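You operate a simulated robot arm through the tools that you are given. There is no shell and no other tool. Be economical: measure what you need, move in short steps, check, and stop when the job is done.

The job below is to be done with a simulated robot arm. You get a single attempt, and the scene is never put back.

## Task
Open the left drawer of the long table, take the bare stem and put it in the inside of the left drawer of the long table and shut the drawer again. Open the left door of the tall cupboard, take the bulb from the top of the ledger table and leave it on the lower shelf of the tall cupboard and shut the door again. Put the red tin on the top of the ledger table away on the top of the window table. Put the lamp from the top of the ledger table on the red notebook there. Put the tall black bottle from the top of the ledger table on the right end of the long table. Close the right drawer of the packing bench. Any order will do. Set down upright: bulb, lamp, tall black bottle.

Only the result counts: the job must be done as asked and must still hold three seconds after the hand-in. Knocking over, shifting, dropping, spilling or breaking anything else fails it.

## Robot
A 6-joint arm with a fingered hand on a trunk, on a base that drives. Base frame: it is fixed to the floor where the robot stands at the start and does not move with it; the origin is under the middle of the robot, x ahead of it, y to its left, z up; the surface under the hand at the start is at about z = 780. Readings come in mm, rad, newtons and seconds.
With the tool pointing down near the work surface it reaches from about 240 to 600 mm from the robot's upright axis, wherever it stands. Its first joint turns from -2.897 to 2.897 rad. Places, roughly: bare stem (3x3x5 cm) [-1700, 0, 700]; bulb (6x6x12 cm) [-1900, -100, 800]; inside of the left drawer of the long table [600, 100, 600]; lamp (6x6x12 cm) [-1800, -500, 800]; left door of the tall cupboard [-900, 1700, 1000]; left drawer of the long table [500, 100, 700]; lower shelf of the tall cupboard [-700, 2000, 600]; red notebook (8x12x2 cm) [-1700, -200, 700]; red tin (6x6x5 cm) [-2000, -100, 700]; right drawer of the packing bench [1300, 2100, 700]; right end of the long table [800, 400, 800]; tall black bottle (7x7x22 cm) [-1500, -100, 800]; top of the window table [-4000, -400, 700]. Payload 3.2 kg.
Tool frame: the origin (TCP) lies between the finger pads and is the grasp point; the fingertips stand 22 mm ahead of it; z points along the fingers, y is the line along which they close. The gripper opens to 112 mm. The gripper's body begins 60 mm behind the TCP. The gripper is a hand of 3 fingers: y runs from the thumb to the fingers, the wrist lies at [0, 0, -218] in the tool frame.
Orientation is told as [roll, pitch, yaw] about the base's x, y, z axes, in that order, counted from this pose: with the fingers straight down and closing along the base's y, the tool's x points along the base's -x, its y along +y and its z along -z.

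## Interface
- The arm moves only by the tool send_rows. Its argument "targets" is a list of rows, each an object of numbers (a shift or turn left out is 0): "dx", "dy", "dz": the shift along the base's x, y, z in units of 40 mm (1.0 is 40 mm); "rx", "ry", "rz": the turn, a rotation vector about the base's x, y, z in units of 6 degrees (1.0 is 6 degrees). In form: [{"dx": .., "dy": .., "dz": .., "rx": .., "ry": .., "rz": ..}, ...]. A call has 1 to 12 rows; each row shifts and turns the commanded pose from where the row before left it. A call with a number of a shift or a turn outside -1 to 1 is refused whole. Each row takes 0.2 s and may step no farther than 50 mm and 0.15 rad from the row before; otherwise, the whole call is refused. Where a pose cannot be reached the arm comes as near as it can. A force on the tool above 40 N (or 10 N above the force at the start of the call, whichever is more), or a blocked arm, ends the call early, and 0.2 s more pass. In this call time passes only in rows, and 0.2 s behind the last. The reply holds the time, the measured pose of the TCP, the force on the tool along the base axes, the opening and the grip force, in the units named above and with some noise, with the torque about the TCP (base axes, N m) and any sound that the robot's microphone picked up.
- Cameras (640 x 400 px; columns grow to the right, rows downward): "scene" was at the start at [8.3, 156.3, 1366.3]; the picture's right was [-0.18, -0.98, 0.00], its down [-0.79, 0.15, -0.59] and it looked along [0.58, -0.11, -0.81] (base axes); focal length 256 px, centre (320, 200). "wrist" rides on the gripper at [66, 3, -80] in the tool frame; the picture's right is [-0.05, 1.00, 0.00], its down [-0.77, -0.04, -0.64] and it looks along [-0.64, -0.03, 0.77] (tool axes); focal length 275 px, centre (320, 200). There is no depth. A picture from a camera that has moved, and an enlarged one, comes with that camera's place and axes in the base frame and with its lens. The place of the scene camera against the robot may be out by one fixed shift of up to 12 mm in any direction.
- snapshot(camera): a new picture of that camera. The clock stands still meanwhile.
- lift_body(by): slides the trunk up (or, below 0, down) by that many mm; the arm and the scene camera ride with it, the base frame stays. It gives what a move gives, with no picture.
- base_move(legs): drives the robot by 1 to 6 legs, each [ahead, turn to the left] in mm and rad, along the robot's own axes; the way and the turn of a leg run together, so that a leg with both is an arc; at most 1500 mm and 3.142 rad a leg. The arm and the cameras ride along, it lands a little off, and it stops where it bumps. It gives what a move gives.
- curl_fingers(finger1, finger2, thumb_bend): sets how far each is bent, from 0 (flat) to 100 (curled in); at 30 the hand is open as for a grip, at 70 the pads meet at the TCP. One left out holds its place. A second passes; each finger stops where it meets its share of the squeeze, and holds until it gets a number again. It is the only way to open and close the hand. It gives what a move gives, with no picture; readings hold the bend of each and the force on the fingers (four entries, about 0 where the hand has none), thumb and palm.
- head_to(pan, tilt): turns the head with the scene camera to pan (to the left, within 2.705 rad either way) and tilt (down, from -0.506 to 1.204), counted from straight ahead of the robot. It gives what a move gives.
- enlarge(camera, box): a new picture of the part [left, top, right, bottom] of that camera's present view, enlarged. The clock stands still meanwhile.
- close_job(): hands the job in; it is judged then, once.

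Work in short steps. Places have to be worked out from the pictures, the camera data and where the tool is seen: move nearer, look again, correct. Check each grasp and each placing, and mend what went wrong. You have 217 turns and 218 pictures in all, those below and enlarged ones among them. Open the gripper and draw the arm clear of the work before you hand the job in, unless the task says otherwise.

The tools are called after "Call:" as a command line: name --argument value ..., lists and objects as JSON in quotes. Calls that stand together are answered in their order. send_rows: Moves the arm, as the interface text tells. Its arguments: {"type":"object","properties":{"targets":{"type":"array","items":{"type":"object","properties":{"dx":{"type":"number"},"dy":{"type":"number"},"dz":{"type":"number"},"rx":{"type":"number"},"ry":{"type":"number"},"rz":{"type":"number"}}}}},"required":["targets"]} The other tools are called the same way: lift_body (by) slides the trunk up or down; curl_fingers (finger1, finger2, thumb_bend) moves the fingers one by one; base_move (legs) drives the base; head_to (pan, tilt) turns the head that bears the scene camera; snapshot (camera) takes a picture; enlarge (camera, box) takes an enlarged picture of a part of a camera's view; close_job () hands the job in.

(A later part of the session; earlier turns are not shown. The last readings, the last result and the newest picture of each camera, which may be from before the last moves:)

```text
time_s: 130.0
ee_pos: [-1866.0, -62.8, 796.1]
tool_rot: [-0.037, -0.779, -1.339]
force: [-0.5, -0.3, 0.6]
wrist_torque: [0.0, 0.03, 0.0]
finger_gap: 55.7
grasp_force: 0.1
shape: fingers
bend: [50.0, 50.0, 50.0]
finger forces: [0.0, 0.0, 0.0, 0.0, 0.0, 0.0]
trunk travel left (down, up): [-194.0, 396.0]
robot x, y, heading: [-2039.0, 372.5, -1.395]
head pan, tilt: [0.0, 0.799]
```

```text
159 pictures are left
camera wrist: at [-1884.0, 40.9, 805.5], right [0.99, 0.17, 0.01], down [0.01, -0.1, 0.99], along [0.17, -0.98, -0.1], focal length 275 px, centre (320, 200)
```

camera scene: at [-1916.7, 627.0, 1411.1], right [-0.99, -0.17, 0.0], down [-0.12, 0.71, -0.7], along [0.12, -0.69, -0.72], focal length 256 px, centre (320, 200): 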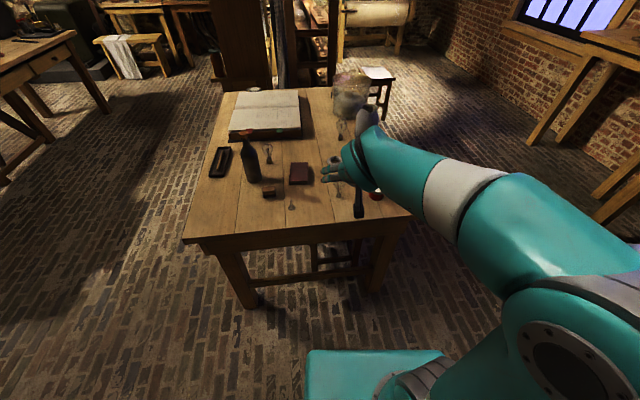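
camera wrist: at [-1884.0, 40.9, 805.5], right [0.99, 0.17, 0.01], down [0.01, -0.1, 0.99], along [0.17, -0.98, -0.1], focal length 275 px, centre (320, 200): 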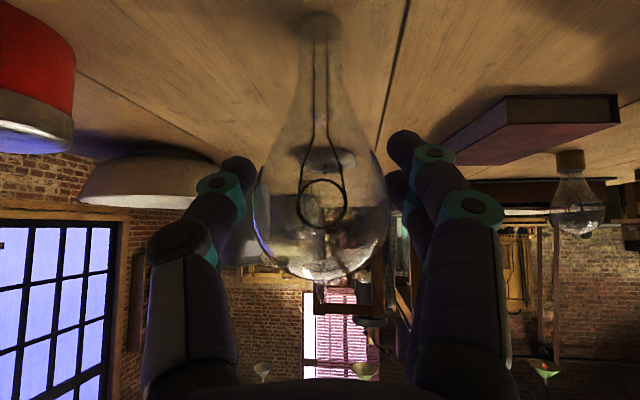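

Nearly touching. I close further until all fingers bear.

Call:
curl_fingers --finger1 62 --finger2 62 --thumb_bend 62

Call:
snapshot --camera "wrist"

```text
time_s: 131.0
ee_pos: [-1866.0, -62.9, 795.4]
tool_rot: [-0.038, -0.779, -1.34]
force: [-0.2, 1.0, 0.1]
wrist_torque: [0.01, -0.03, 0.03]
finger_gap: 40.3
grasp_force: 8.0
shape: fingers
bend: [56.0, 56.0, 58.0]
finger forces: [3.9, 4.0, 0.0, 0.1, 7.8, 0.0]
trunk travel left (down, up): [-194.0, 396.0]
robot x, y, heading: [-2035.8, 371.0, -1.396]
head pan, tilt: [0.0, 0.799]
```

```text
158 pictures are left
camera wrist: at [-1884.0, 40.9, 805.5], right [0.99, 0.17, 0.01], down [0.01, -0.1, 0.99], along [0.17, -0.98, -0.1], focal length 275 px, centre (320, 200)
```

wrist: 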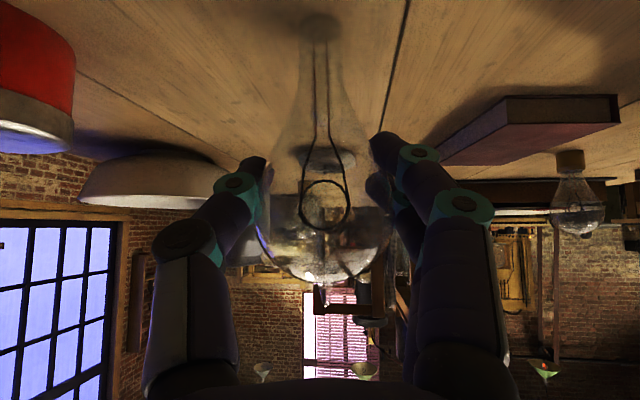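

All three fingers bear with 8 N. I lift by the trunk and check.

Call:
lift_body --by 100

Call:
snapshot --camera "wrist"

```text
time_s: 132.3
ee_pos: [-1866.4, -62.0, 893.9]
tool_rot: [-0.04, -0.781, -1.343]
force: [0.4, 0.5, -0.5]
wrist_torque: [-0.03, 0.0, -0.02]
finger_gap: 40.1
grasp_force: 8.3
shape: fingers
bend: [56.0, 56.0, 58.0]
finger forces: [3.9, 3.9, 0.0, 0.0, 7.8, 0.1]
trunk travel left (down, up): [-294.0, 296.0]
robot x, y, heading: [-2037.7, 371.4, -1.398]
head pan, tilt: [0.0, 0.799]
```

```text
157 pictures are left
camera wrist: at [-1883.9, 40.9, 905.5], right [0.99, 0.17, 0.01], down [0.01, -0.1, 0.99], along [0.17, -0.98, -0.1], focal length 275 px, centre (320, 200)
```

wrist: 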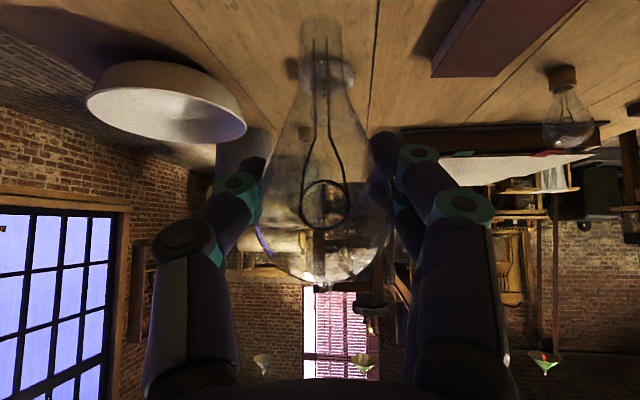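

The bulb hangs upright; its foot is ~71 mm below the TCP. I drive it to the cupboard front.

Call:
base_move --legs '[[-250, 0], [0, 1.663], [814, 0], [814, 0], [0, 1.594]]'

Call:
head_to --pan 0.15 --tilt 0.6

Call:
snapshot --camera "scene"

Call:
snapshot --camera "wrist"

```text
time_s: 149.9
ee_pos: [-770.5, 1509.3, 895.5]
tool_rot: [-0.041, -0.779, 1.949]
force: [0.7, 0.3, -0.7]
wrist_torque: [-0.03, -0.02, 0.06]
finger_gap: 36.6
grasp_force: 6.4
shape: fingers
bend: [57.0, 59.0, 60.0]
finger forces: [3.4, 2.4, 0.0, 0.0, 5.4, 0.1]
trunk travel left (down, up): [-294.0, 296.0]
robot x, y, heading: [-533.7, 1103.1, 1.894]
head pan, tilt: [0.0, 0.799]
```

```text
time_s: 150.7
ee_pos: [-770.5, 1508.8, 894.5]
tool_rot: [-0.037, -0.779, 1.949]
force: [0.2, -0.4, -0.2]
wrist_torque: [0.02, -0.01, -0.03]
finger_gap: 36.4
grasp_force: 5.7
shape: fingers
bend: [57.0, 59.0, 60.0]
finger forces: [3.3, 2.3, 0.0, 0.0, 5.5, 0.1]
trunk travel left (down, up): [-294.0, 296.0]
robot x, y, heading: [-532.7, 1107.8, 1.89]
head pan, tilt: [0.15, 0.6]
```

```text
156 pictures are left
camera scene: at [-719.3, 1079.8, 1282.9], right [0.89, 0.45, 0.0], down [0.26, -0.5, -0.82], along [-0.37, 0.74, -0.57], focal length 256 px, centre (320, 200)
```

scene: 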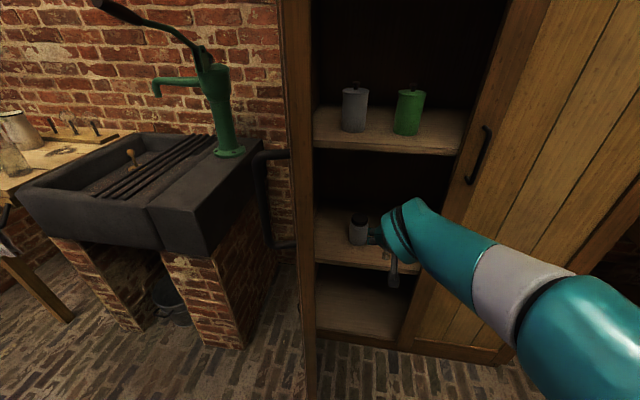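

```text
155 pictures are left
camera wrist: at [-737.8, 1411.8, 905.5], right [-0.95, -0.31, 0.01], down [-0.03, 0.1, 0.99], along [-0.31, 0.94, -0.1], focal length 275 px, centre (320, 200)
```

wrist: 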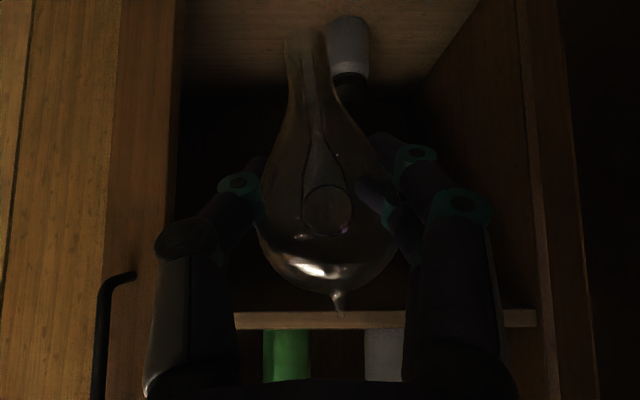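

The bulb has shifted slightly in the grip (tilted a few degrees). I tighten a little and look at it closer.

Call:
curl_fingers --finger1 65 --finger2 65 --thumb_bend 65

Call:
enlarge --camera "wrist" --box '[140, 0, 520, 340]'

```text
time_s: 151.7
ee_pos: [-771.0, 1510.4, 893.8]
tool_rot: [-0.037, -0.777, 1.95]
force: [-0.3, 0.2, -0.1]
wrist_torque: [-0.02, -0.03, 0.0]
finger_gap: 35.4
grasp_force: 9.2
shape: fingers
bend: [57.0, 60.0, 61.0]
finger forces: [5.2, 4.5, 0.0, 0.0, 9.1, 0.1]
trunk travel left (down, up): [-294.0, 296.0]
robot x, y, heading: [-540.4, 1106.8, 1.892]
head pan, tilt: [0.15, 0.6]
```

```text
1.18 times, centred on (330, 170) of wrist
camera zoom: at [-737.8, 1411.8, 905.5], right [-0.95, -0.31, 0.01], down [-0.03, 0.1, 0.99], along [-0.31, 0.94, -0.1], focal length 324 px, centre (308, 235)
```

zoom: 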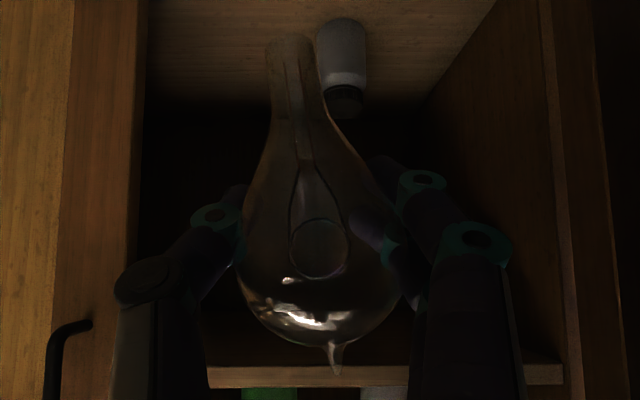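

The bulb leans ~7° sideways in the hand; I roll the hand to set it upright again and verify from both cameras.

Call:
send_rows --targets '[{"rx": -0.195, "ry": 0.585}, {"rx": -0.195, "ry": 0.585}]'

Call:
snapshot --camera "wrist"

Call:
enlarge --camera "scene" --box '[300, 160, 460, 320]'

```text
time_s: 152.3
ee_pos: [-770.3, 1509.9, 895.0]
tool_rot: [0.142, -0.778, 1.82]
force: [0.9, -0.2, -1.0]
wrist_torque: [0.06, 0.03, -0.04]
finger_gap: 35.1
grasp_force: 9.7
shape: fingers
bend: [57.0, 60.0, 61.0]
finger forces: [5.1, 4.6, 0.0, 0.0, 9.1, 0.1]
trunk travel left (down, up): [-294.0, 296.0]
robot x, y, heading: [-536.7, 1106.5, 1.89]
head pan, tilt: [0.15, 0.6]
```

```text
153 pictures are left
camera wrist: at [-736.7, 1412.1, 905.8], right [-0.94, -0.31, 0.13], down [0.1, 0.14, 0.99], along [-0.32, 0.94, -0.1], focal length 275 px, centre (320, 200)
```

wrist: 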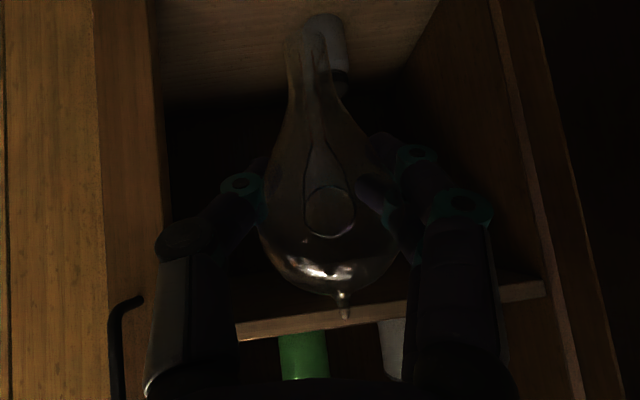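

```text
2.50 times, centred on (380, 240) of scene
camera zoom: at [-719.3, 1079.8, 1282.9], right [0.89, 0.45, 0.0], down [0.26, -0.5, -0.83], along [-0.37, 0.74, -0.56], focal length 640 px, centre (170, 100)
```

zoom: 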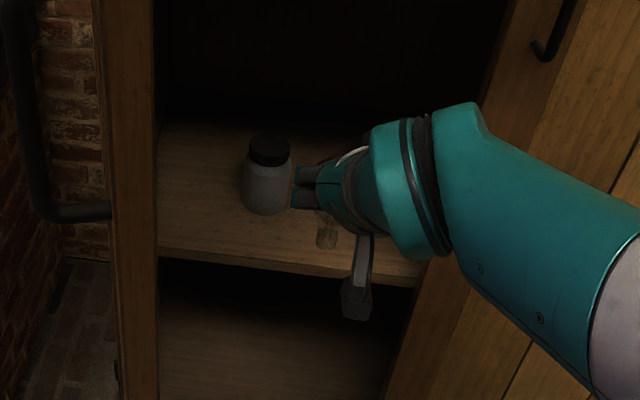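

Upright now. Lower shelf at z≈536, a jar stands at U≈-358, V≈2045; I'll set the bulb at U≈-280, V≈1962. I lower first, outside the cupboard, and then drive in most of the way.

Call:
lift_body --by -255

Call:
base_move --legs '[[0, -0.05], [200, 0]]'

Call:
snapshot --camera "wrist"

Call:
snapshot --camera "scene"

```text
time_s: 154.9
ee_pos: [-769.9, 1509.5, 641.3]
tool_rot: [0.144, -0.777, 1.821]
force: [0.7, -0.8, -0.1]
wrist_torque: [-0.01, 0.0, 0.01]
finger_gap: 35.2
grasp_force: 9.1
shape: fingers
bend: [57.0, 60.0, 61.0]
finger forces: [5.0, 4.4, 0.0, 0.0, 9.1, 0.1]
trunk travel left (down, up): [-39.0, 551.0]
robot x, y, heading: [-539.9, 1106.4, 1.891]
head pan, tilt: [0.15, 0.6]
```

```text
time_s: 156.9
ee_pos: [-805.5, 1711.7, 639.6]
tool_rot: [0.143, -0.779, 1.774]
force: [0.5, -0.3, -0.4]
wrist_torque: [-0.02, 0.02, 0.0]
finger_gap: 35.2
grasp_force: 9.0
shape: fingers
bend: [57.0, 60.0, 61.0]
finger forces: [5.2, 4.4, 0.0, 0.1, 9.0, 0.0]
trunk travel left (down, up): [-39.0, 551.0]
robot x, y, heading: [-589.8, 1300.9, 1.844]
head pan, tilt: [0.15, 0.6]
```

```text
151 pictures are left
camera wrist: at [-776.0, 1613.9, 650.9], right [-0.95, -0.27, 0.13], down [0.1, 0.13, 0.99], along [-0.28, 0.95, -0.1], focal length 275 px, centre (320, 200)
```

wrist: 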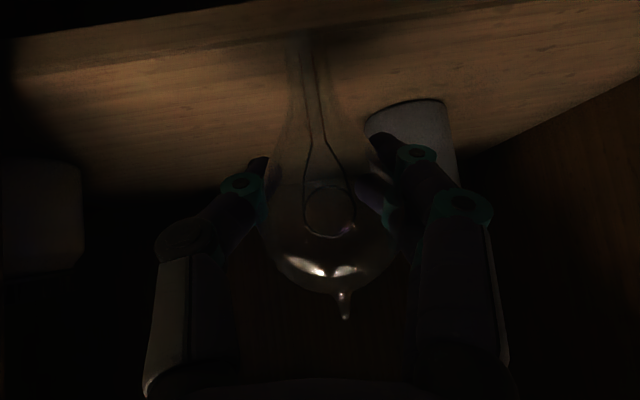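

```text
150 pictures are left
camera scene: at [-774.5, 1281.5, 1027.9], right [0.91, 0.41, 0.0], down [0.23, -0.52, -0.83], along [-0.34, 0.75, -0.56], focal length 256 px, centre (320, 200)
```

scene: 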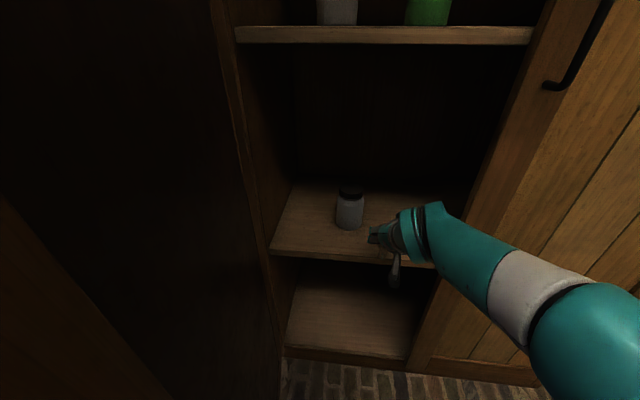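

Clear on both sides. I go in the last 92 mm.

Call:
base_move --legs '[[92, 0]]'

Call:
lift_body --by -30

Call:
snapshot --camera "wrist"

Call:
enlarge --camera "scene" --box '[270, 160, 470, 300]'

```text
time_s: 158.0
ee_pos: [-830.9, 1801.1, 640.5]
tool_rot: [0.144, -0.777, 1.776]
force: [0.2, 0.1, 0.1]
wrist_torque: [0.01, 0.01, 0.0]
finger_gap: 35.4
grasp_force: 9.5
shape: fingers
bend: [57.0, 60.0, 61.0]
finger forces: [5.2, 4.4, 0.0, 0.0, 9.1, 0.0]
trunk travel left (down, up): [-39.0, 551.0]
robot x, y, heading: [-615.4, 1388.1, 1.844]
head pan, tilt: [0.15, 0.6]
```

```text
time_s: 158.7
ee_pos: [-829.4, 1799.6, 610.0]
tool_rot: [0.143, -0.779, 1.776]
force: [-0.3, 0.7, -0.2]
wrist_torque: [-0.05, -0.02, -0.03]
finger_gap: 20.7
grasp_force: 2.9
shape: fingers
bend: [63.0, 64.0, 64.0]
finger forces: [1.5, 1.5, 0.0, 0.1, 3.0, 0.1]
trunk travel left (down, up): [-9.0, 581.0]
robot x, y, heading: [-618.4, 1386.4, 1.844]
head pan, tilt: [0.15, 0.6]
```

```text
149 pictures are left
camera wrist: at [-801.3, 1702.4, 620.6], right [-0.95, -0.27, 0.13], down [0.1, 0.13, 0.99], along [-0.28, 0.95, -0.1], focal length 275 px, centre (320, 200)
```

wrist: 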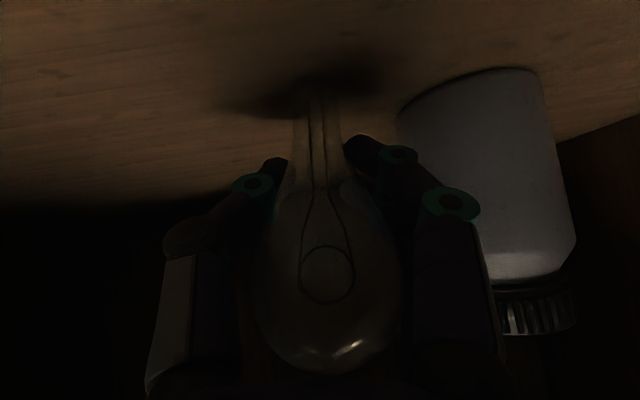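

```text
2.86 times, centred on (370, 230) of scene
camera zoom: at [-799.2, 1370.1, 997.8], right [0.91, 0.41, 0.0], down [0.23, -0.52, -0.83], along [-0.34, 0.75, -0.56], focal length 732 px, centre (177, 114)
```

zoom: 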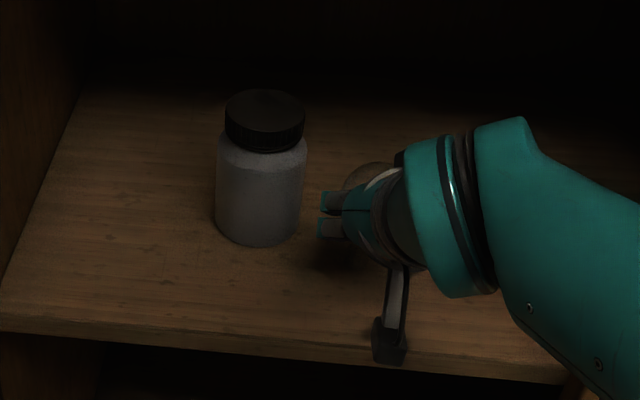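

The bulb already stands on the shelf (it slid up in the grip at contact). I open the fingers partly and watch it.

Call:
curl_fingers --finger1 52 --finger2 52 --thumb_bend 52

Call:
curl_fingers --finger1 38 --finger2 38 --thumb_bend 38

Call:
snapshot --camera "wrist"

```text
time_s: 159.7
ee_pos: [-830.2, 1801.0, 610.6]
tool_rot: [0.142, -0.779, 1.776]
force: [0.1, -0.2, 1.4]
wrist_torque: [-0.01, 0.02, -0.05]
finger_gap: 48.9
grasp_force: 0.2
shape: fingers
bend: [52.0, 52.0, 52.0]
finger forces: [0.0, 0.0, 0.1, 0.0, 0.0, 0.1]
trunk travel left (down, up): [-9.0, 581.0]
robot x, y, heading: [-614.6, 1387.9, 1.848]
head pan, tilt: [0.15, 0.6]
```

```text
time_s: 160.7
ee_pos: [-829.7, 1801.9, 609.5]
tool_rot: [0.144, -0.778, 1.777]
force: [0.5, -1.1, -0.5]
wrist_torque: [-0.04, 0.03, 0.0]
finger_gap: 88.8
grasp_force: 0.0
shape: fingers
bend: [38.0, 38.0, 38.0]
finger forces: [0.1, 0.0, 0.0, 0.0, 0.0, 0.1]
trunk travel left (down, up): [-9.0, 581.0]
robot x, y, heading: [-618.7, 1387.6, 1.842]
head pan, tilt: [0.15, 0.6]
```

```text
147 pictures are left
camera wrist: at [-801.3, 1702.5, 620.9], right [-0.95, -0.27, 0.13], down [0.1, 0.13, 0.99], along [-0.28, 0.95, -0.1], focal length 275 px, centre (320, 200)
```

wrist: 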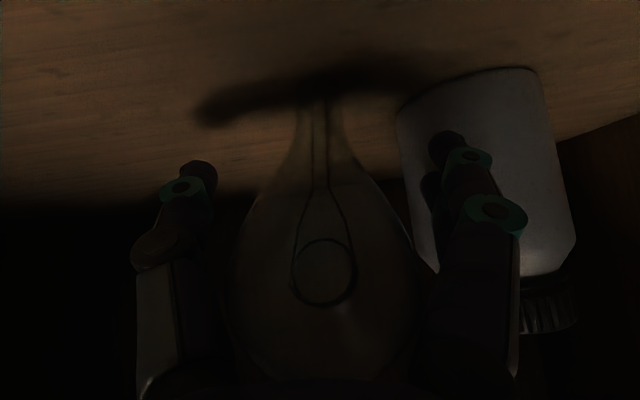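

The bulb looks close to the palm; I check from the scene camera whether it stands straight or leans.

Call:
enlarge --camera "scene" --box '[310, 190, 430, 290]'

Call:
enlarge --camera "wrist" --box '[180, 40, 480, 400]'

```text
4.00 times, centred on (370, 240) of scene
camera zoom: at [-799.2, 1370.1, 997.9], right [0.91, 0.41, 0.0], down [0.23, -0.52, -0.83], along [-0.34, 0.75, -0.56], focal length 1024 px, centre (120, 40)
```

zoom: 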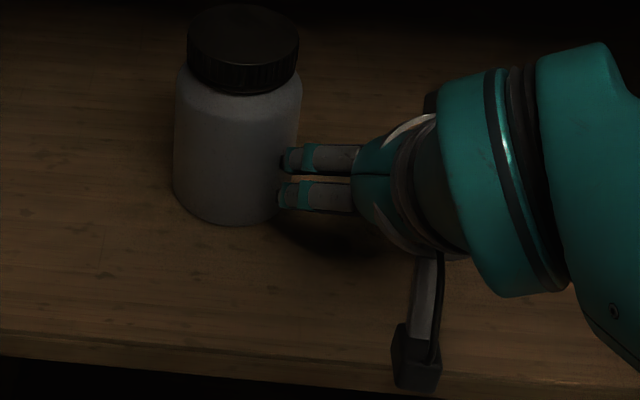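

```text
1.11 times, centred on (330, 220) of wrist
camera zoom: at [-801.3, 1702.5, 620.9], right [-0.95, -0.27, 0.13], down [0.1, 0.13, 0.99], along [-0.28, 0.95, -0.1], focal length 306 px, centre (309, 178)
```

zoom: 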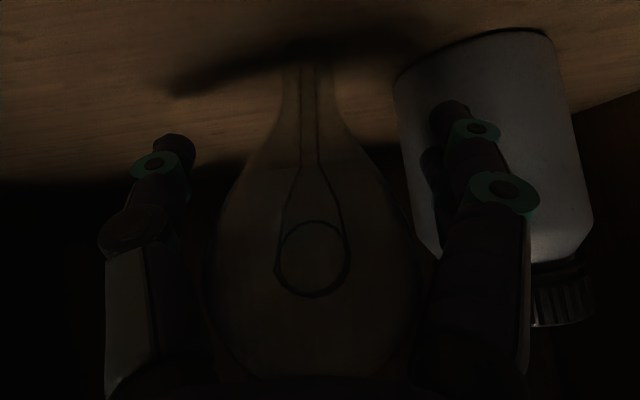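

The shelf is evidently higher (~570) than I judged, so the bulb has been pushed up against the palm and leans a bit toward me. I re-grip it, lift it slightly and look.

Call:
curl_fingers --finger1 64 --finger2 64 --thumb_bend 64

Call:
lift_body --by 40

Call:
snapshot --camera "wrist"

Call:
enlarge --camera "scene" --box '[300, 140, 460, 300]'

```text
time_s: 161.7
ee_pos: [-830.0, 1802.3, 610.8]
tool_rot: [0.143, -0.779, 1.777]
force: [-0.3, -0.4, -0.3]
wrist_torque: [-0.04, 0.01, 0.01]
finger_gap: 18.0
grasp_force: 1.9
shape: fingers
bend: [63.0, 64.0, 64.0]
finger forces: [0.2, 1.0, 0.0, 0.1, 0.9, 0.2]
trunk travel left (down, up): [-9.0, 581.0]
robot x, y, heading: [-614.0, 1384.5, 1.84]
head pan, tilt: [0.15, 0.6]
```

```text
time_s: 162.6
ee_pos: [-830.1, 1801.2, 650.2]
tool_rot: [0.143, -0.777, 1.777]
force: [-0.3, 0.1, -0.6]
wrist_torque: [0.04, 0.02, 0.0]
finger_gap: 17.8
grasp_force: 1.2
shape: fingers
bend: [64.0, 64.0, 64.0]
finger forces: [0.0, 0.9, 0.0, 0.0, 1.0, 0.0]
trunk travel left (down, up): [-49.0, 541.0]
robot x, y, heading: [-613.0, 1388.3, 1.845]
head pan, tilt: [0.15, 0.6]
```

```text
144 pictures are left
camera wrist: at [-801.3, 1702.5, 660.9], right [-0.95, -0.27, 0.13], down [0.1, 0.13, 0.99], along [-0.28, 0.95, -0.1], focal length 275 px, centre (320, 200)
```

wrist: 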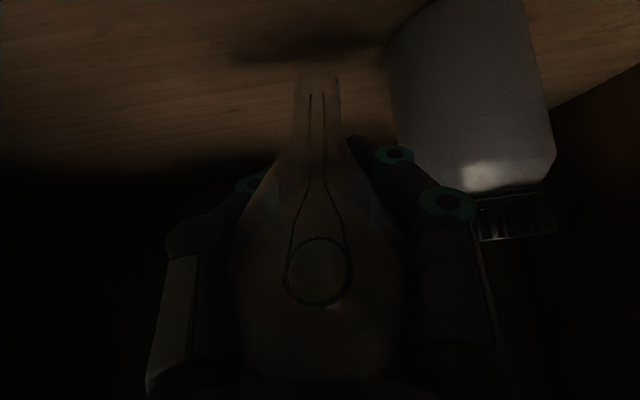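

```text
2.50 times, centred on (380, 220) of scene
camera zoom: at [-799.2, 1370.1, 1038.0], right [0.91, 0.41, 0.0], down [0.23, -0.52, -0.83], along [-0.34, 0.75, -0.56], focal length 640 px, centre (170, 150)
```

zoom: 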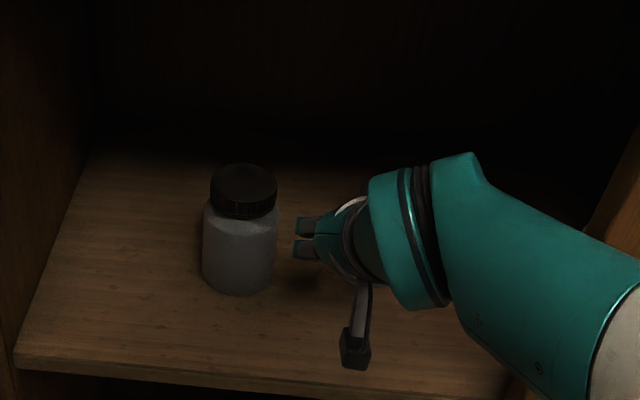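

It is held, leaning ~12° toward me, and its foot is ~30 mm above the shelf. I pitch the hand 12° further down to set it upright and lower most of the way.

Call:
send_rows --targets '[{"rx": -0.95, "ry": -0.28}, {"rx": -0.95, "ry": -0.28}]'

Call:
lift_body --by -22

Call:
snapshot --camera "wrist"

```text
time_s: 163.2
ee_pos: [-831.7, 1801.8, 650.0]
tool_rot: [0.125, -0.571, 1.788]
force: [0.1, -0.2, -0.1]
wrist_torque: [0.01, -0.03, 0.0]
finger_gap: 17.7
grasp_force: 0.9
shape: fingers
bend: [64.0, 64.0, 64.0]
finger forces: [0.0, 0.7, 0.0, 0.0, 0.9, 0.0]
trunk travel left (down, up): [-49.0, 541.0]
robot x, y, heading: [-613.2, 1388.8, 1.847]
head pan, tilt: [0.15, 0.6]
```

```text
time_s: 163.8
ee_pos: [-831.1, 1801.1, 627.9]
tool_rot: [0.123, -0.571, 1.79]
force: [0.1, 0.3, -0.6]
wrist_torque: [0.02, 0.0, 0.0]
finger_gap: 17.4
grasp_force: 0.3
shape: fingers
bend: [64.0, 64.0, 64.0]
finger forces: [0.0, 0.7, 0.1, 0.0, 0.7, 0.0]
trunk travel left (down, up): [-27.0, 563.0]
robot x, y, heading: [-616.6, 1389.1, 1.848]
head pan, tilt: [0.15, 0.6]
```

```text
142 pictures are left
camera wrist: at [-802.8, 1706.2, 660.1], right [-0.96, -0.24, 0.13], down [0.04, 0.33, 0.94], along [-0.27, 0.91, -0.3], focal length 275 px, centre (320, 200)
```

wrist: 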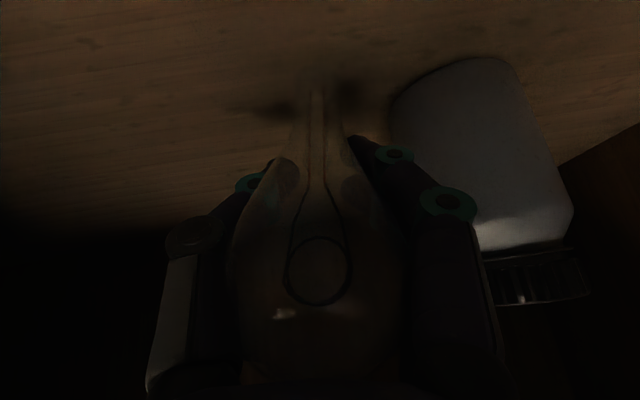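

By my estimate the bulb is upright now with its foot ~10 mm above the shelf. I lower in small steps by the arm, watching the force.

Call:
send_rows --targets '[{"dz": -0.1}, {"dz": -0.1}]'

Call:
snapshot --camera "wrist"

```text
time_s: 164.4
ee_pos: [-830.8, 1800.3, 621.7]
tool_rot: [0.123, -0.57, 1.79]
force: [-0.4, 0.2, -0.3]
wrist_torque: [-0.01, 0.0, -0.04]
finger_gap: 17.4
grasp_force: 0.7
shape: fingers
bend: [64.0, 64.0, 64.0]
finger forces: [0.0, 0.6, 0.0, 0.0, 0.8, 0.0]
trunk travel left (down, up): [-27.0, 563.0]
robot x, y, heading: [-614.6, 1387.0, 1.845]
head pan, tilt: [0.15, 0.6]
```

```text
141 pictures are left
camera wrist: at [-802.4, 1706.1, 652.6], right [-0.96, -0.24, 0.13], down [0.04, 0.33, 0.94], along [-0.27, 0.91, -0.3], focal length 275 px, centre (320, 200)
```

wrist: 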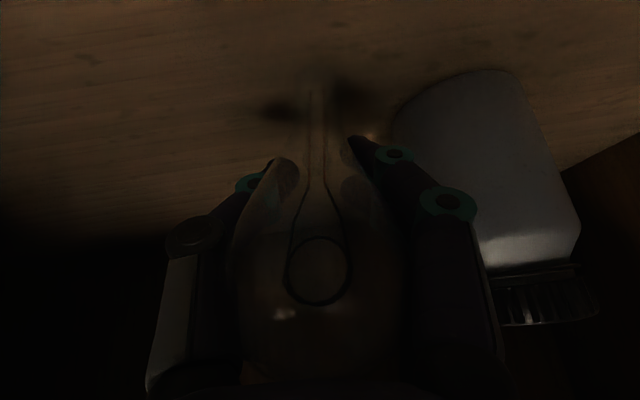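

Not touching yet. I go on lowering.

Call:
send_rows --targets '[{"dz": -0.1}, {"dz": -0.1}]'

Call:
enlarge --camera "wrist" --box '[200, 30, 440, 180]'

```text
time_s: 165.0
ee_pos: [-830.8, 1800.8, 612.0]
tool_rot: [0.124, -0.572, 1.789]
force: [0.1, 0.4, -1.5]
wrist_torque: [-0.02, 0.01, 0.03]
finger_gap: 17.5
grasp_force: 0.4
shape: fingers
bend: [64.0, 64.0, 64.0]
finger forces: [0.0, 0.7, 0.0, 0.0, 0.8, 0.1]
trunk travel left (down, up): [-27.0, 563.0]
robot x, y, heading: [-616.9, 1389.3, 1.841]
head pan, tilt: [0.15, 0.6]
```

```text
2.67 times, centred on (320, 105) of wrist
camera zoom: at [-802.7, 1705.9, 644.3], right [-0.96, -0.24, 0.13], down [0.04, 0.33, 0.94], along [-0.27, 0.91, -0.3], focal length 734 px, centre (320, 453)
```

zoom: 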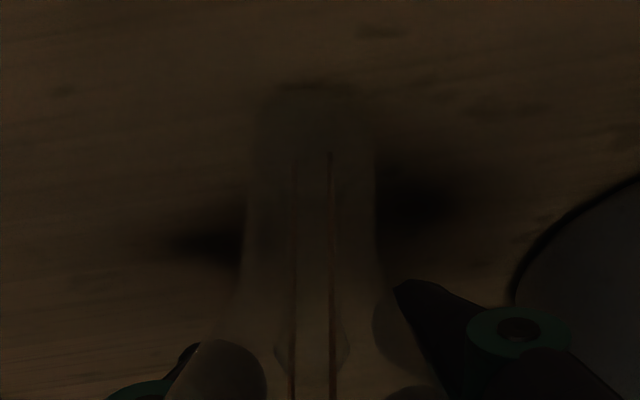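

Still no contact; foot near z≈558. I keep lowering in 4 mm rows and watch for a change in the grip.

Call:
send_rows --targets '[{"dz": -0.1}, {"dz": -0.1}]'

Call:
snapshot --camera "wrist"

Call:
send_rows --targets '[{"dz": -0.1}]'

Call:
snapshot --camera "wrist"

```text
time_s: 165.6
ee_pos: [-831.0, 1801.0, 605.6]
tool_rot: [0.124, -0.572, 1.788]
force: [0.0, 0.6, 5.1]
wrist_torque: [-0.09, -0.04, -0.04]
finger_gap: 17.1
grasp_force: 2.7
shape: fingers
bend: [64.0, 64.0, 64.0]
finger forces: [0.1, 2.9, 0.0, 0.0, 2.4, 0.2]
trunk travel left (down, up): [-27.0, 563.0]
robot x, y, heading: [-613.4, 1388.5, 1.844]
head pan, tilt: [0.15, 0.6]
```

```text
139 pictures are left
camera wrist: at [-802.0, 1705.9, 637.2], right [-0.96, -0.24, 0.13], down [0.04, 0.33, 0.94], along [-0.27, 0.91, -0.3], focal length 275 px, centre (320, 200)
```

wrist: 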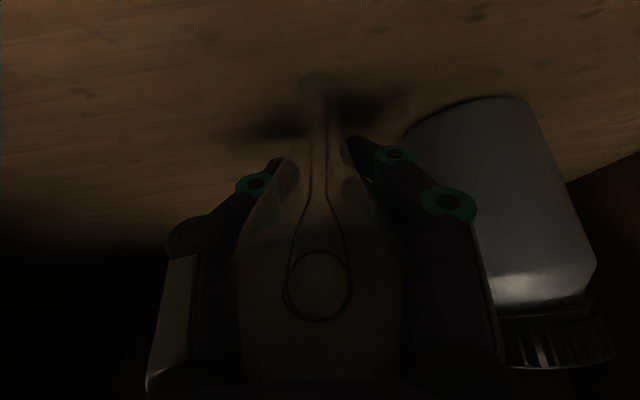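

```text
time_s: 166.0
ee_pos: [-830.1, 1800.4, 600.8]
tool_rot: [0.123, -0.573, 1.789]
force: [0.5, -0.2, 6.1]
wrist_torque: [-0.11, -0.03, -0.06]
finger_gap: 17.8
grasp_force: 3.5
shape: fingers
bend: [64.0, 63.0, 64.0]
finger forces: [0.0, 3.4, 0.1, 0.0, 1.9, 1.5]
trunk travel left (down, up): [-27.0, 563.0]
robot x, y, heading: [-615.7, 1389.0, 1.842]
head pan, tilt: [0.15, 0.6]
```

```text
138 pictures are left
camera wrist: at [-802.5, 1706.4, 633.0], right [-0.96, -0.24, 0.13], down [0.04, 0.33, 0.94], along [-0.27, 0.91, -0.3], focal length 275 px, centre (320, 200)
```

wrist: 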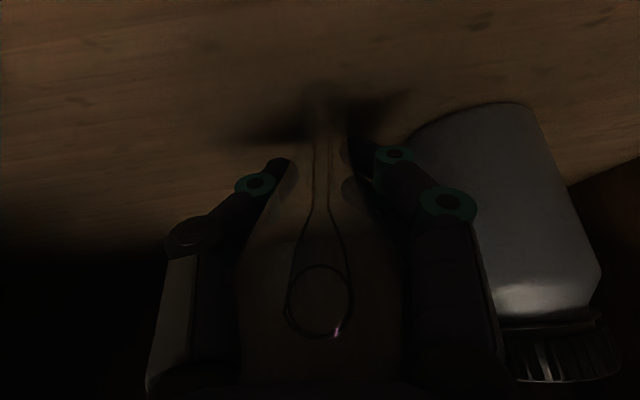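

Contact: 6 N upward, palm touched lightly. The bulb is upright by my estimate. I relieve 4 mm and open the fingers slowly.

Call:
send_rows --targets '[{"dz": 0.1}]'

Call:
curl_fingers --finger1 56 --finger2 56 --thumb_bend 56

Call:
snapshot --camera "wrist"

Call:
curl_fingers --finger1 40 --finger2 40 --thumb_bend 36

Call:
snapshot --camera "wrist"

```text
time_s: 166.4
ee_pos: [-831.1, 1800.2, 605.9]
tool_rot: [0.123, -0.57, 1.789]
force: [-0.7, 0.3, -0.3]
wrist_torque: [-0.01, 0.01, 0.02]
finger_gap: 17.7
grasp_force: 0.6
shape: fingers
bend: [64.0, 63.0, 64.0]
finger forces: [0.1, 1.5, 0.0, 0.1, 1.2, 0.2]
trunk travel left (down, up): [-27.0, 563.0]
robot x, y, heading: [-615.6, 1386.8, 1.841]
head pan, tilt: [0.15, 0.6]
```

```text
time_s: 167.4
ee_pos: [-831.8, 1800.4, 604.1]
tool_rot: [0.124, -0.57, 1.789]
force: [-0.4, -0.7, -0.7]
wrist_torque: [0.01, 0.02, 0.0]
finger_gap: 37.7
grasp_force: 0.1
shape: fingers
bend: [56.0, 56.0, 56.0]
finger forces: [0.1, 0.0, 0.0, 0.0, 0.1, 0.0]
trunk travel left (down, up): [-27.0, 563.0]
robot x, y, heading: [-617.2, 1387.0, 1.846]
head pan, tilt: [0.15, 0.6]
```

```text
137 pictures are left
camera wrist: at [-803.2, 1706.2, 636.9], right [-0.96, -0.24, 0.13], down [0.04, 0.33, 0.94], along [-0.27, 0.91, -0.3], focal length 275 px, centre (320, 200)
```

wrist: 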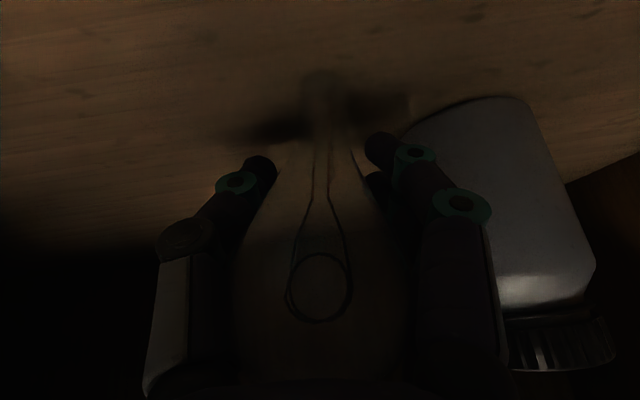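

```text
time_s: 168.4
ee_pos: [-830.9, 1801.2, 604.4]
tool_rot: [0.123, -0.571, 1.788]
force: [0.3, 0.3, 0.0]
wrist_torque: [0.01, -0.04, -0.04]
finger_gap: 88.7
grasp_force: 0.1
shape: fingers
bend: [40.0, 40.0, 36.0]
finger forces: [0.1, 0.0, 0.0, 0.0, 0.0, 0.0]
trunk travel left (down, up): [-27.0, 563.0]
robot x, y, heading: [-614.4, 1391.9, 1.846]
head pan, tilt: [0.15, 0.6]
```

```text
136 pictures are left
camera wrist: at [-803.2, 1706.2, 636.9], right [-0.96, -0.24, 0.13], down [0.04, 0.33, 0.94], along [-0.27, 0.91, -0.3], focal length 275 px, centre (320, 200)
```

wrist: 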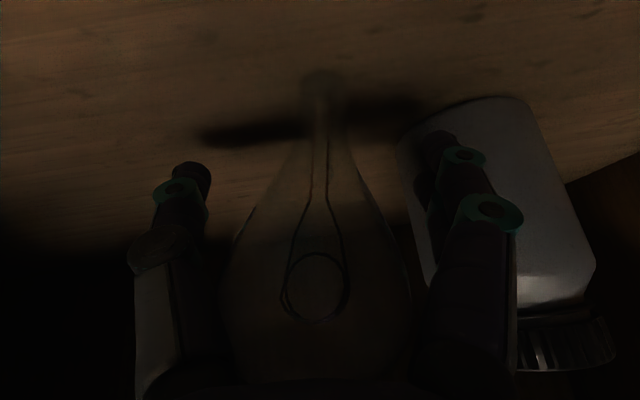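

The bulb stands free (no force on any finger or palm). I draw the hand back along its own axis.

Call:
send_rows --targets '[{"dx": 0.07, "dy": -0.25, "dz": 0.42}, {"dx": 0.07, "dy": -0.25, "dz": 0.42}, {"dx": 0.07, "dy": -0.25, "dz": 0.42}]'

Call:
snapshot --camera "wrist"

Call:
send_rows --targets '[{"dx": 0.15, "dy": -0.5, "dz": 0.84}, {"dx": 0.15, "dy": -0.5, "dz": 0.84}]'

Call:
snapshot --camera "wrist"

```text
time_s: 169.2
ee_pos: [-824.0, 1771.5, 654.4]
tool_rot: [0.125, -0.57, 1.789]
force: [0.8, 0.2, -0.2]
wrist_torque: [0.01, 0.0, 0.0]
finger_gap: 88.9
grasp_force: 0.0
shape: fingers
bend: [40.0, 40.0, 36.0]
finger forces: [0.1, 0.0, 0.0, 0.0, 0.0, 0.0]
trunk travel left (down, up): [-27.0, 563.0]
robot x, y, heading: [-614.4, 1386.7, 1.845]
head pan, tilt: [0.15, 0.6]
```

```text
135 pictures are left
camera wrist: at [-795.8, 1675.8, 686.8], right [-0.96, -0.24, 0.13], down [0.04, 0.33, 0.94], along [-0.27, 0.91, -0.3], focal length 275 px, centre (320, 200)
```

wrist: 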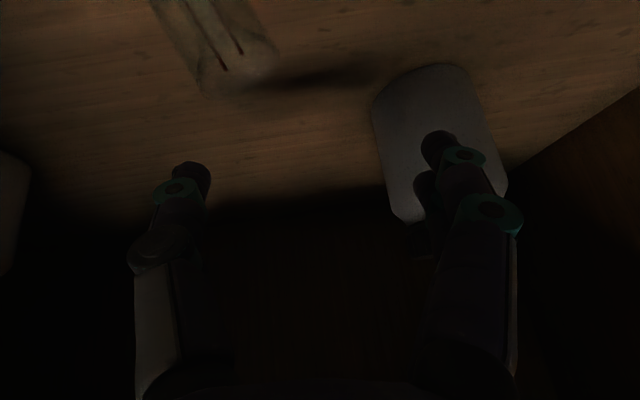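

```text
time_s: 169.8
ee_pos: [-810.6, 1730.1, 720.3]
tool_rot: [0.124, -0.571, 1.79]
force: [0.2, 0.1, -0.6]
wrist_torque: [0.01, 0.04, 0.0]
finger_gap: 89.2
grasp_force: 0.0
shape: fingers
bend: [40.0, 40.0, 36.0]
finger forces: [0.1, 0.0, 0.1, 0.1, 0.1, 0.1]
trunk travel left (down, up): [-27.0, 563.0]
robot x, y, heading: [-615.1, 1386.2, 1.841]
head pan, tilt: [0.15, 0.6]
```

```text
134 pictures are left
camera wrist: at [-783.3, 1635.5, 752.4], right [-0.96, -0.24, 0.13], down [0.04, 0.33, 0.94], along [-0.27, 0.91, -0.3], focal length 275 px, centre (320, 200)
```

wrist: 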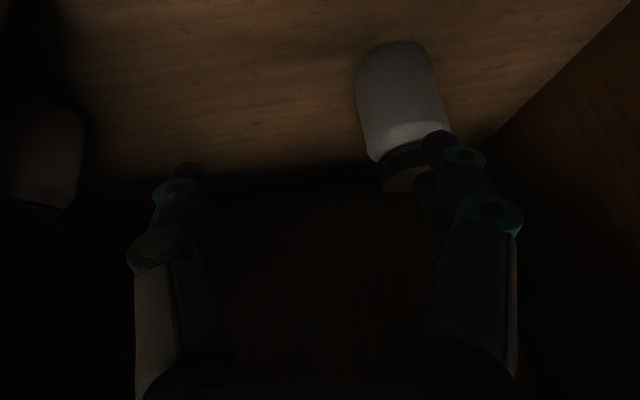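

The bulb has tipped over as the hand withdrew. I look for where it lies before doing anything else.

Call:
snapshot --camera "scene"

Call:
enlarge --camera "scene" --box '[260, 170, 460, 330]'

```text
133 pictures are left
camera scene: at [-799.3, 1370.2, 1015.9], right [0.91, 0.41, 0.0], down [0.23, -0.52, -0.82], along [-0.34, 0.75, -0.57], focal length 256 px, centre (320, 200)
```

scene: 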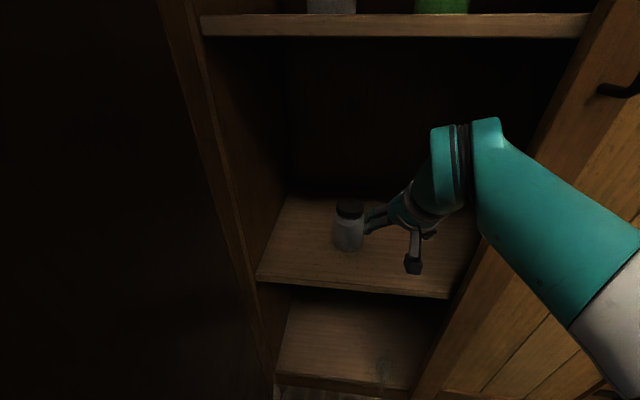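

```text
2.50 times, centred on (360, 250) of scene
camera zoom: at [-799.3, 1370.2, 1015.9], right [0.91, 0.41, 0.0], down [0.23, -0.52, -0.82], along [-0.34, 0.75, -0.57], focal length 640 px, centre (220, 75)
```

zoom: 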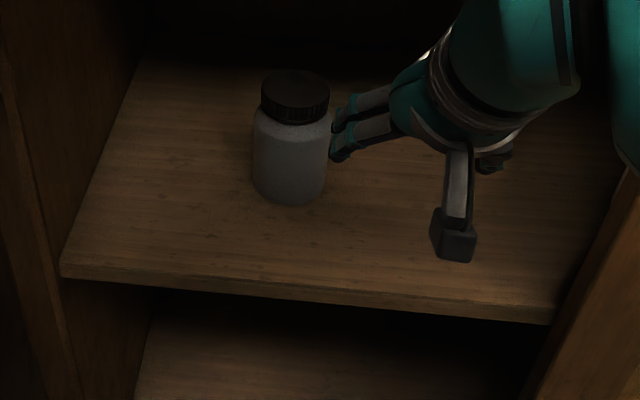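

Something glassy shows on the bottom board around (385, 365). I look closer.

Call:
head_to --pan 0.1 --tilt 0.95

Call:
snapshot --camera "scene"

Call:
enlarge --camera "scene" --box '[260, 180, 460, 340]'

```text
time_s: 170.7
ee_pos: [-811.1, 1729.6, 719.7]
tool_rot: [0.123, -0.571, 1.788]
force: [0.8, 0.3, 0.5]
wrist_torque: [0.0, 0.03, 0.02]
finger_gap: 88.9
grasp_force: 0.0
shape: fingers
bend: [40.0, 40.0, 36.0]
finger forces: [0.0, 0.0, 0.0, 0.0, 0.0, 0.0]
trunk travel left (down, up): [-27.0, 563.0]
robot x, y, heading: [-614.5, 1389.1, 1.844]
head pan, tilt: [0.099, 0.949]
```

```text
131 pictures are left
camera scene: at [-789.4, 1357.3, 987.6], right [0.93, 0.36, 0.0], down [0.3, -0.76, -0.58], along [-0.21, 0.54, -0.81], focal length 256 px, centre (320, 200)
```

scene: 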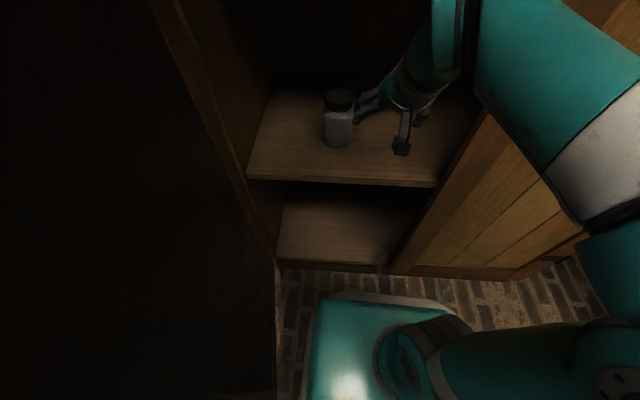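

```text
2.50 times, centred on (360, 260) of scene
camera zoom: at [-789.4, 1357.3, 987.6], right [0.93, 0.36, 0.0], down [0.3, -0.76, -0.58], along [-0.21, 0.54, -0.81], focal length 640 px, centre (220, 50)
```

zoom: 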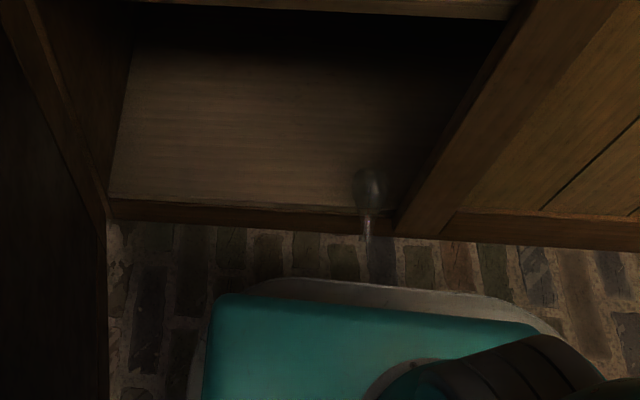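

The bulb dropped to the cupboard's bottom board but looks whole, lying at about U≈-180, V≈1930 with its neck toward me over the edge. I back off, bring the hand vertical and shift it in line.

Call:
base_move --legs '[[-210, 0]]'

Call:
send_rows --targets '[{"rx": 0.17, "ry": -0.58}, {"rx": 0.17, "ry": -0.58}, {"rx": -0.95, "ry": -0.28, "dx": 0.4, "dy": 0.11}, {"rx": -0.95, "ry": -0.28, "dx": 0.4, "dy": 0.11}, {"rx": -0.95, "ry": -0.28, "dx": 0.4, "dy": 0.11}, {"rx": -0.95, "ry": -0.28, "dx": 0.4, "dy": 0.11}, {"rx": -0.95, "ry": -0.28, "dx": 0.4, "dy": 0.11}, {"rx": -0.45, "ry": -0.14, "dx": 0.4, "dy": 0.11}]'

Call:
snapshot --camera "wrist"

```text
time_s: 172.3
ee_pos: [-756.7, 1532.1, 721.2]
tool_rot: [0.125, -0.57, 1.791]
force: [-0.1, -0.9, -0.5]
wrist_torque: [0.02, -0.02, 0.02]
finger_gap: 89.0
grasp_force: 0.0
shape: fingers
bend: [40.0, 40.0, 36.0]
finger forces: [0.0, 0.1, 0.1, 0.0, 0.1, 0.0]
trunk travel left (down, up): [-27.0, 563.0]
robot x, y, heading: [-560.4, 1189.8, 1.844]
head pan, tilt: [0.099, 0.949]
```

```text
time_s: 174.1
ee_pos: [-659.7, 1559.0, 719.1]
tool_rot: [-0.02, -0.003, 1.87]
force: [-0.2, 0.0, 1.0]
wrist_torque: [0.0, 0.03, 0.04]
finger_gap: 88.8
grasp_force: 0.0
shape: fingers
bend: [40.0, 40.0, 36.0]
finger forces: [0.0, 0.0, 0.0, 0.1, 0.0, 0.0]
trunk travel left (down, up): [-27.0, 563.0]
robot x, y, heading: [-561.3, 1189.0, 1.846]
head pan, tilt: [0.099, 0.949]
```

```text
129 pictures are left
camera wrist: at [-645.1, 1494.4, 799.9], right [-0.97, -0.25, -0.02], down [-0.2, 0.74, 0.64], along [-0.15, 0.62, -0.77], focal length 275 px, centre (320, 200)
```

wrist: 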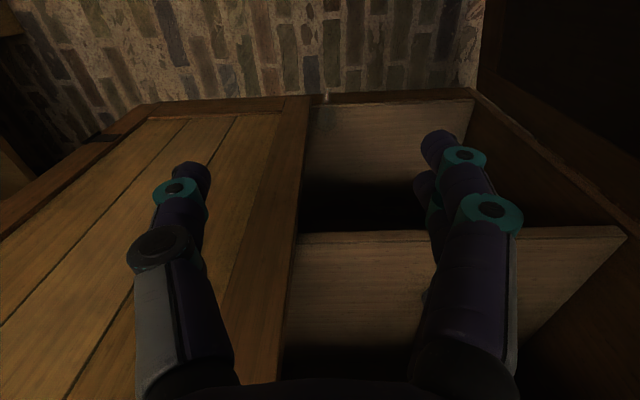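

The hand is vertical. I enlarge the bulb on the bottom board.

Call:
enlarge --camera "wrist" --box '[260, 50, 400, 150]'

Call:
enlarge --camera "scene" --box '[280, 140, 440, 260]'

```text
4.00 times, centred on (330, 100) of wrist
camera zoom: at [-645.1, 1494.4, 799.9], right [-0.97, -0.25, -0.02], down [-0.2, 0.74, 0.64], along [-0.15, 0.62, -0.77], focal length 1101 px, centre (280, 600)
```

zoom: 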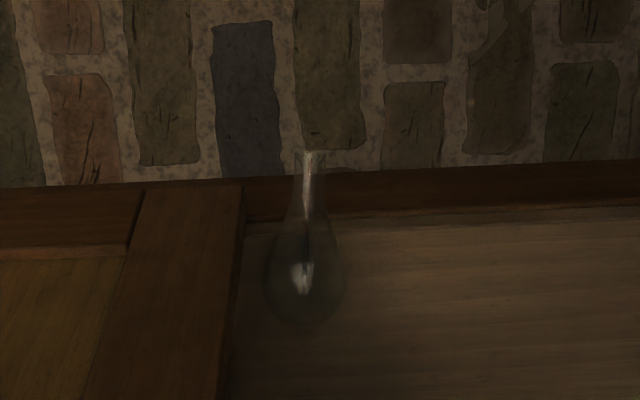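

```text
3.33 times, centred on (360, 200) of scene
camera zoom: at [-733.9, 1159.1, 987.5], right [0.93, 0.37, 0.0], down [0.3, -0.76, -0.58], along [-0.21, 0.54, -0.81], focal length 854 px, centre (187, 200)
```

zoom: 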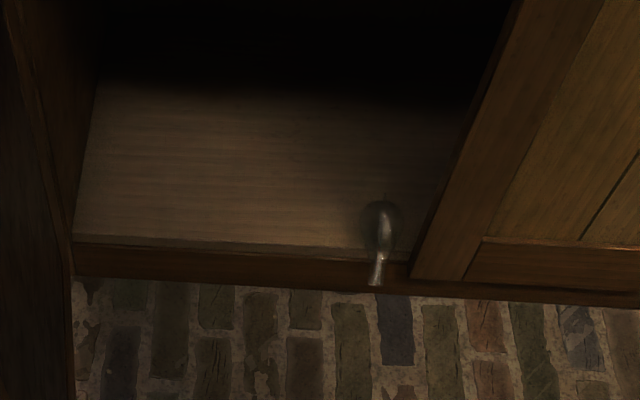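

The bulb is intact; its neck (V≈1840–1870) sticks out in front of the closed right door. I'll grasp it by the neck from above. I reach out, back off a little, and start going down in front of the cupboard.

Call:
send_rows --targets '[{"dx": -0.27, "dy": 0.96}, {"dx": -0.27, "dy": 0.96}, {"dx": -0.27, "dy": 0.96}]'

Call:
base_move --legs '[[-70, 0]]'

Call:
send_rows --targets '[{"dz": -1}, {"dz": -1}, {"dz": -1}, {"dz": -1}, {"dz": -1}, {"dz": -1}, {"dz": -1}, {"dz": -1}]'

Call:
snapshot --camera "wrist"

```text
time_s: 174.9
ee_pos: [-681.2, 1653.3, 693.5]
tool_rot: [-0.016, -0.019, 1.875]
force: [-0.5, -0.3, 1.1]
wrist_torque: [0.03, 0.03, 0.02]
finger_gap: 89.0
grasp_force: 0.0
shape: fingers
bend: [40.0, 40.0, 36.0]
finger forces: [0.0, 0.0, 0.0, 0.0, 0.0, 0.0]
out of reach, approached as far as the arm can: row 2, 3
trunk travel left (down, up): [-27.0, 563.0]
robot x, y, heading: [-560.7, 1189.2, 1.843]
head pan, tilt: [0.099, 0.949]
```

```text
time_s: 175.9
ee_pos: [-663.3, 1588.6, 693.3]
tool_rot: [-0.015, -0.022, 1.876]
force: [0.4, -0.8, 0.4]
wrist_torque: [-0.01, -0.04, 0.02]
finger_gap: 88.9
grasp_force: 0.2
shape: fingers
bend: [40.0, 40.0, 36.0]
finger forces: [0.0, 0.0, 0.0, 0.0, 0.0, 0.1]
trunk travel left (down, up): [-27.0, 563.0]
robot x, y, heading: [-540.4, 1122.8, 1.841]
head pan, tilt: [0.099, 0.949]
```

```text
time_s: 177.7
ee_pos: [-660.8, 1587.8, 372.5]
tool_rot: [-0.017, -0.02, 1.875]
force: [-0.2, 0.1, 0.1]
wrist_torque: [-0.03, -0.03, -0.02]
finger_gap: 88.9
grasp_force: 0.0
shape: fingers
bend: [40.0, 40.0, 36.0]
finger forces: [0.0, 0.0, 0.1, 0.0, 0.0, 0.1]
trunk travel left (down, up): [-27.0, 563.0]
robot x, y, heading: [-538.1, 1124.8, 1.845]
head pan, tilt: [0.099, 0.949]
```

```text
126 pictures are left
camera wrist: at [-645.8, 1521.9, 451.0], right [-0.97, -0.25, -0.02], down [-0.2, 0.73, 0.65], along [-0.15, 0.63, -0.76], focal length 275 px, centre (320, 200)
```

wrist: 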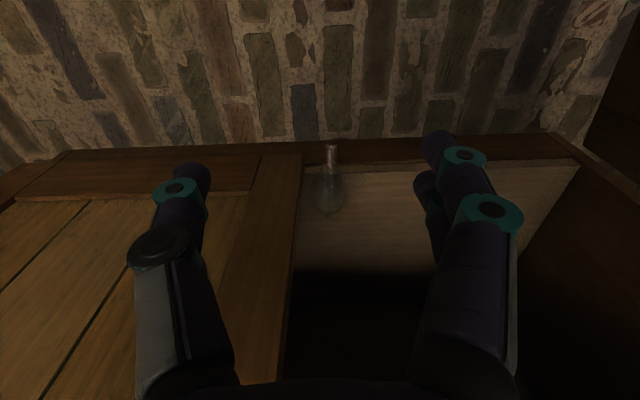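

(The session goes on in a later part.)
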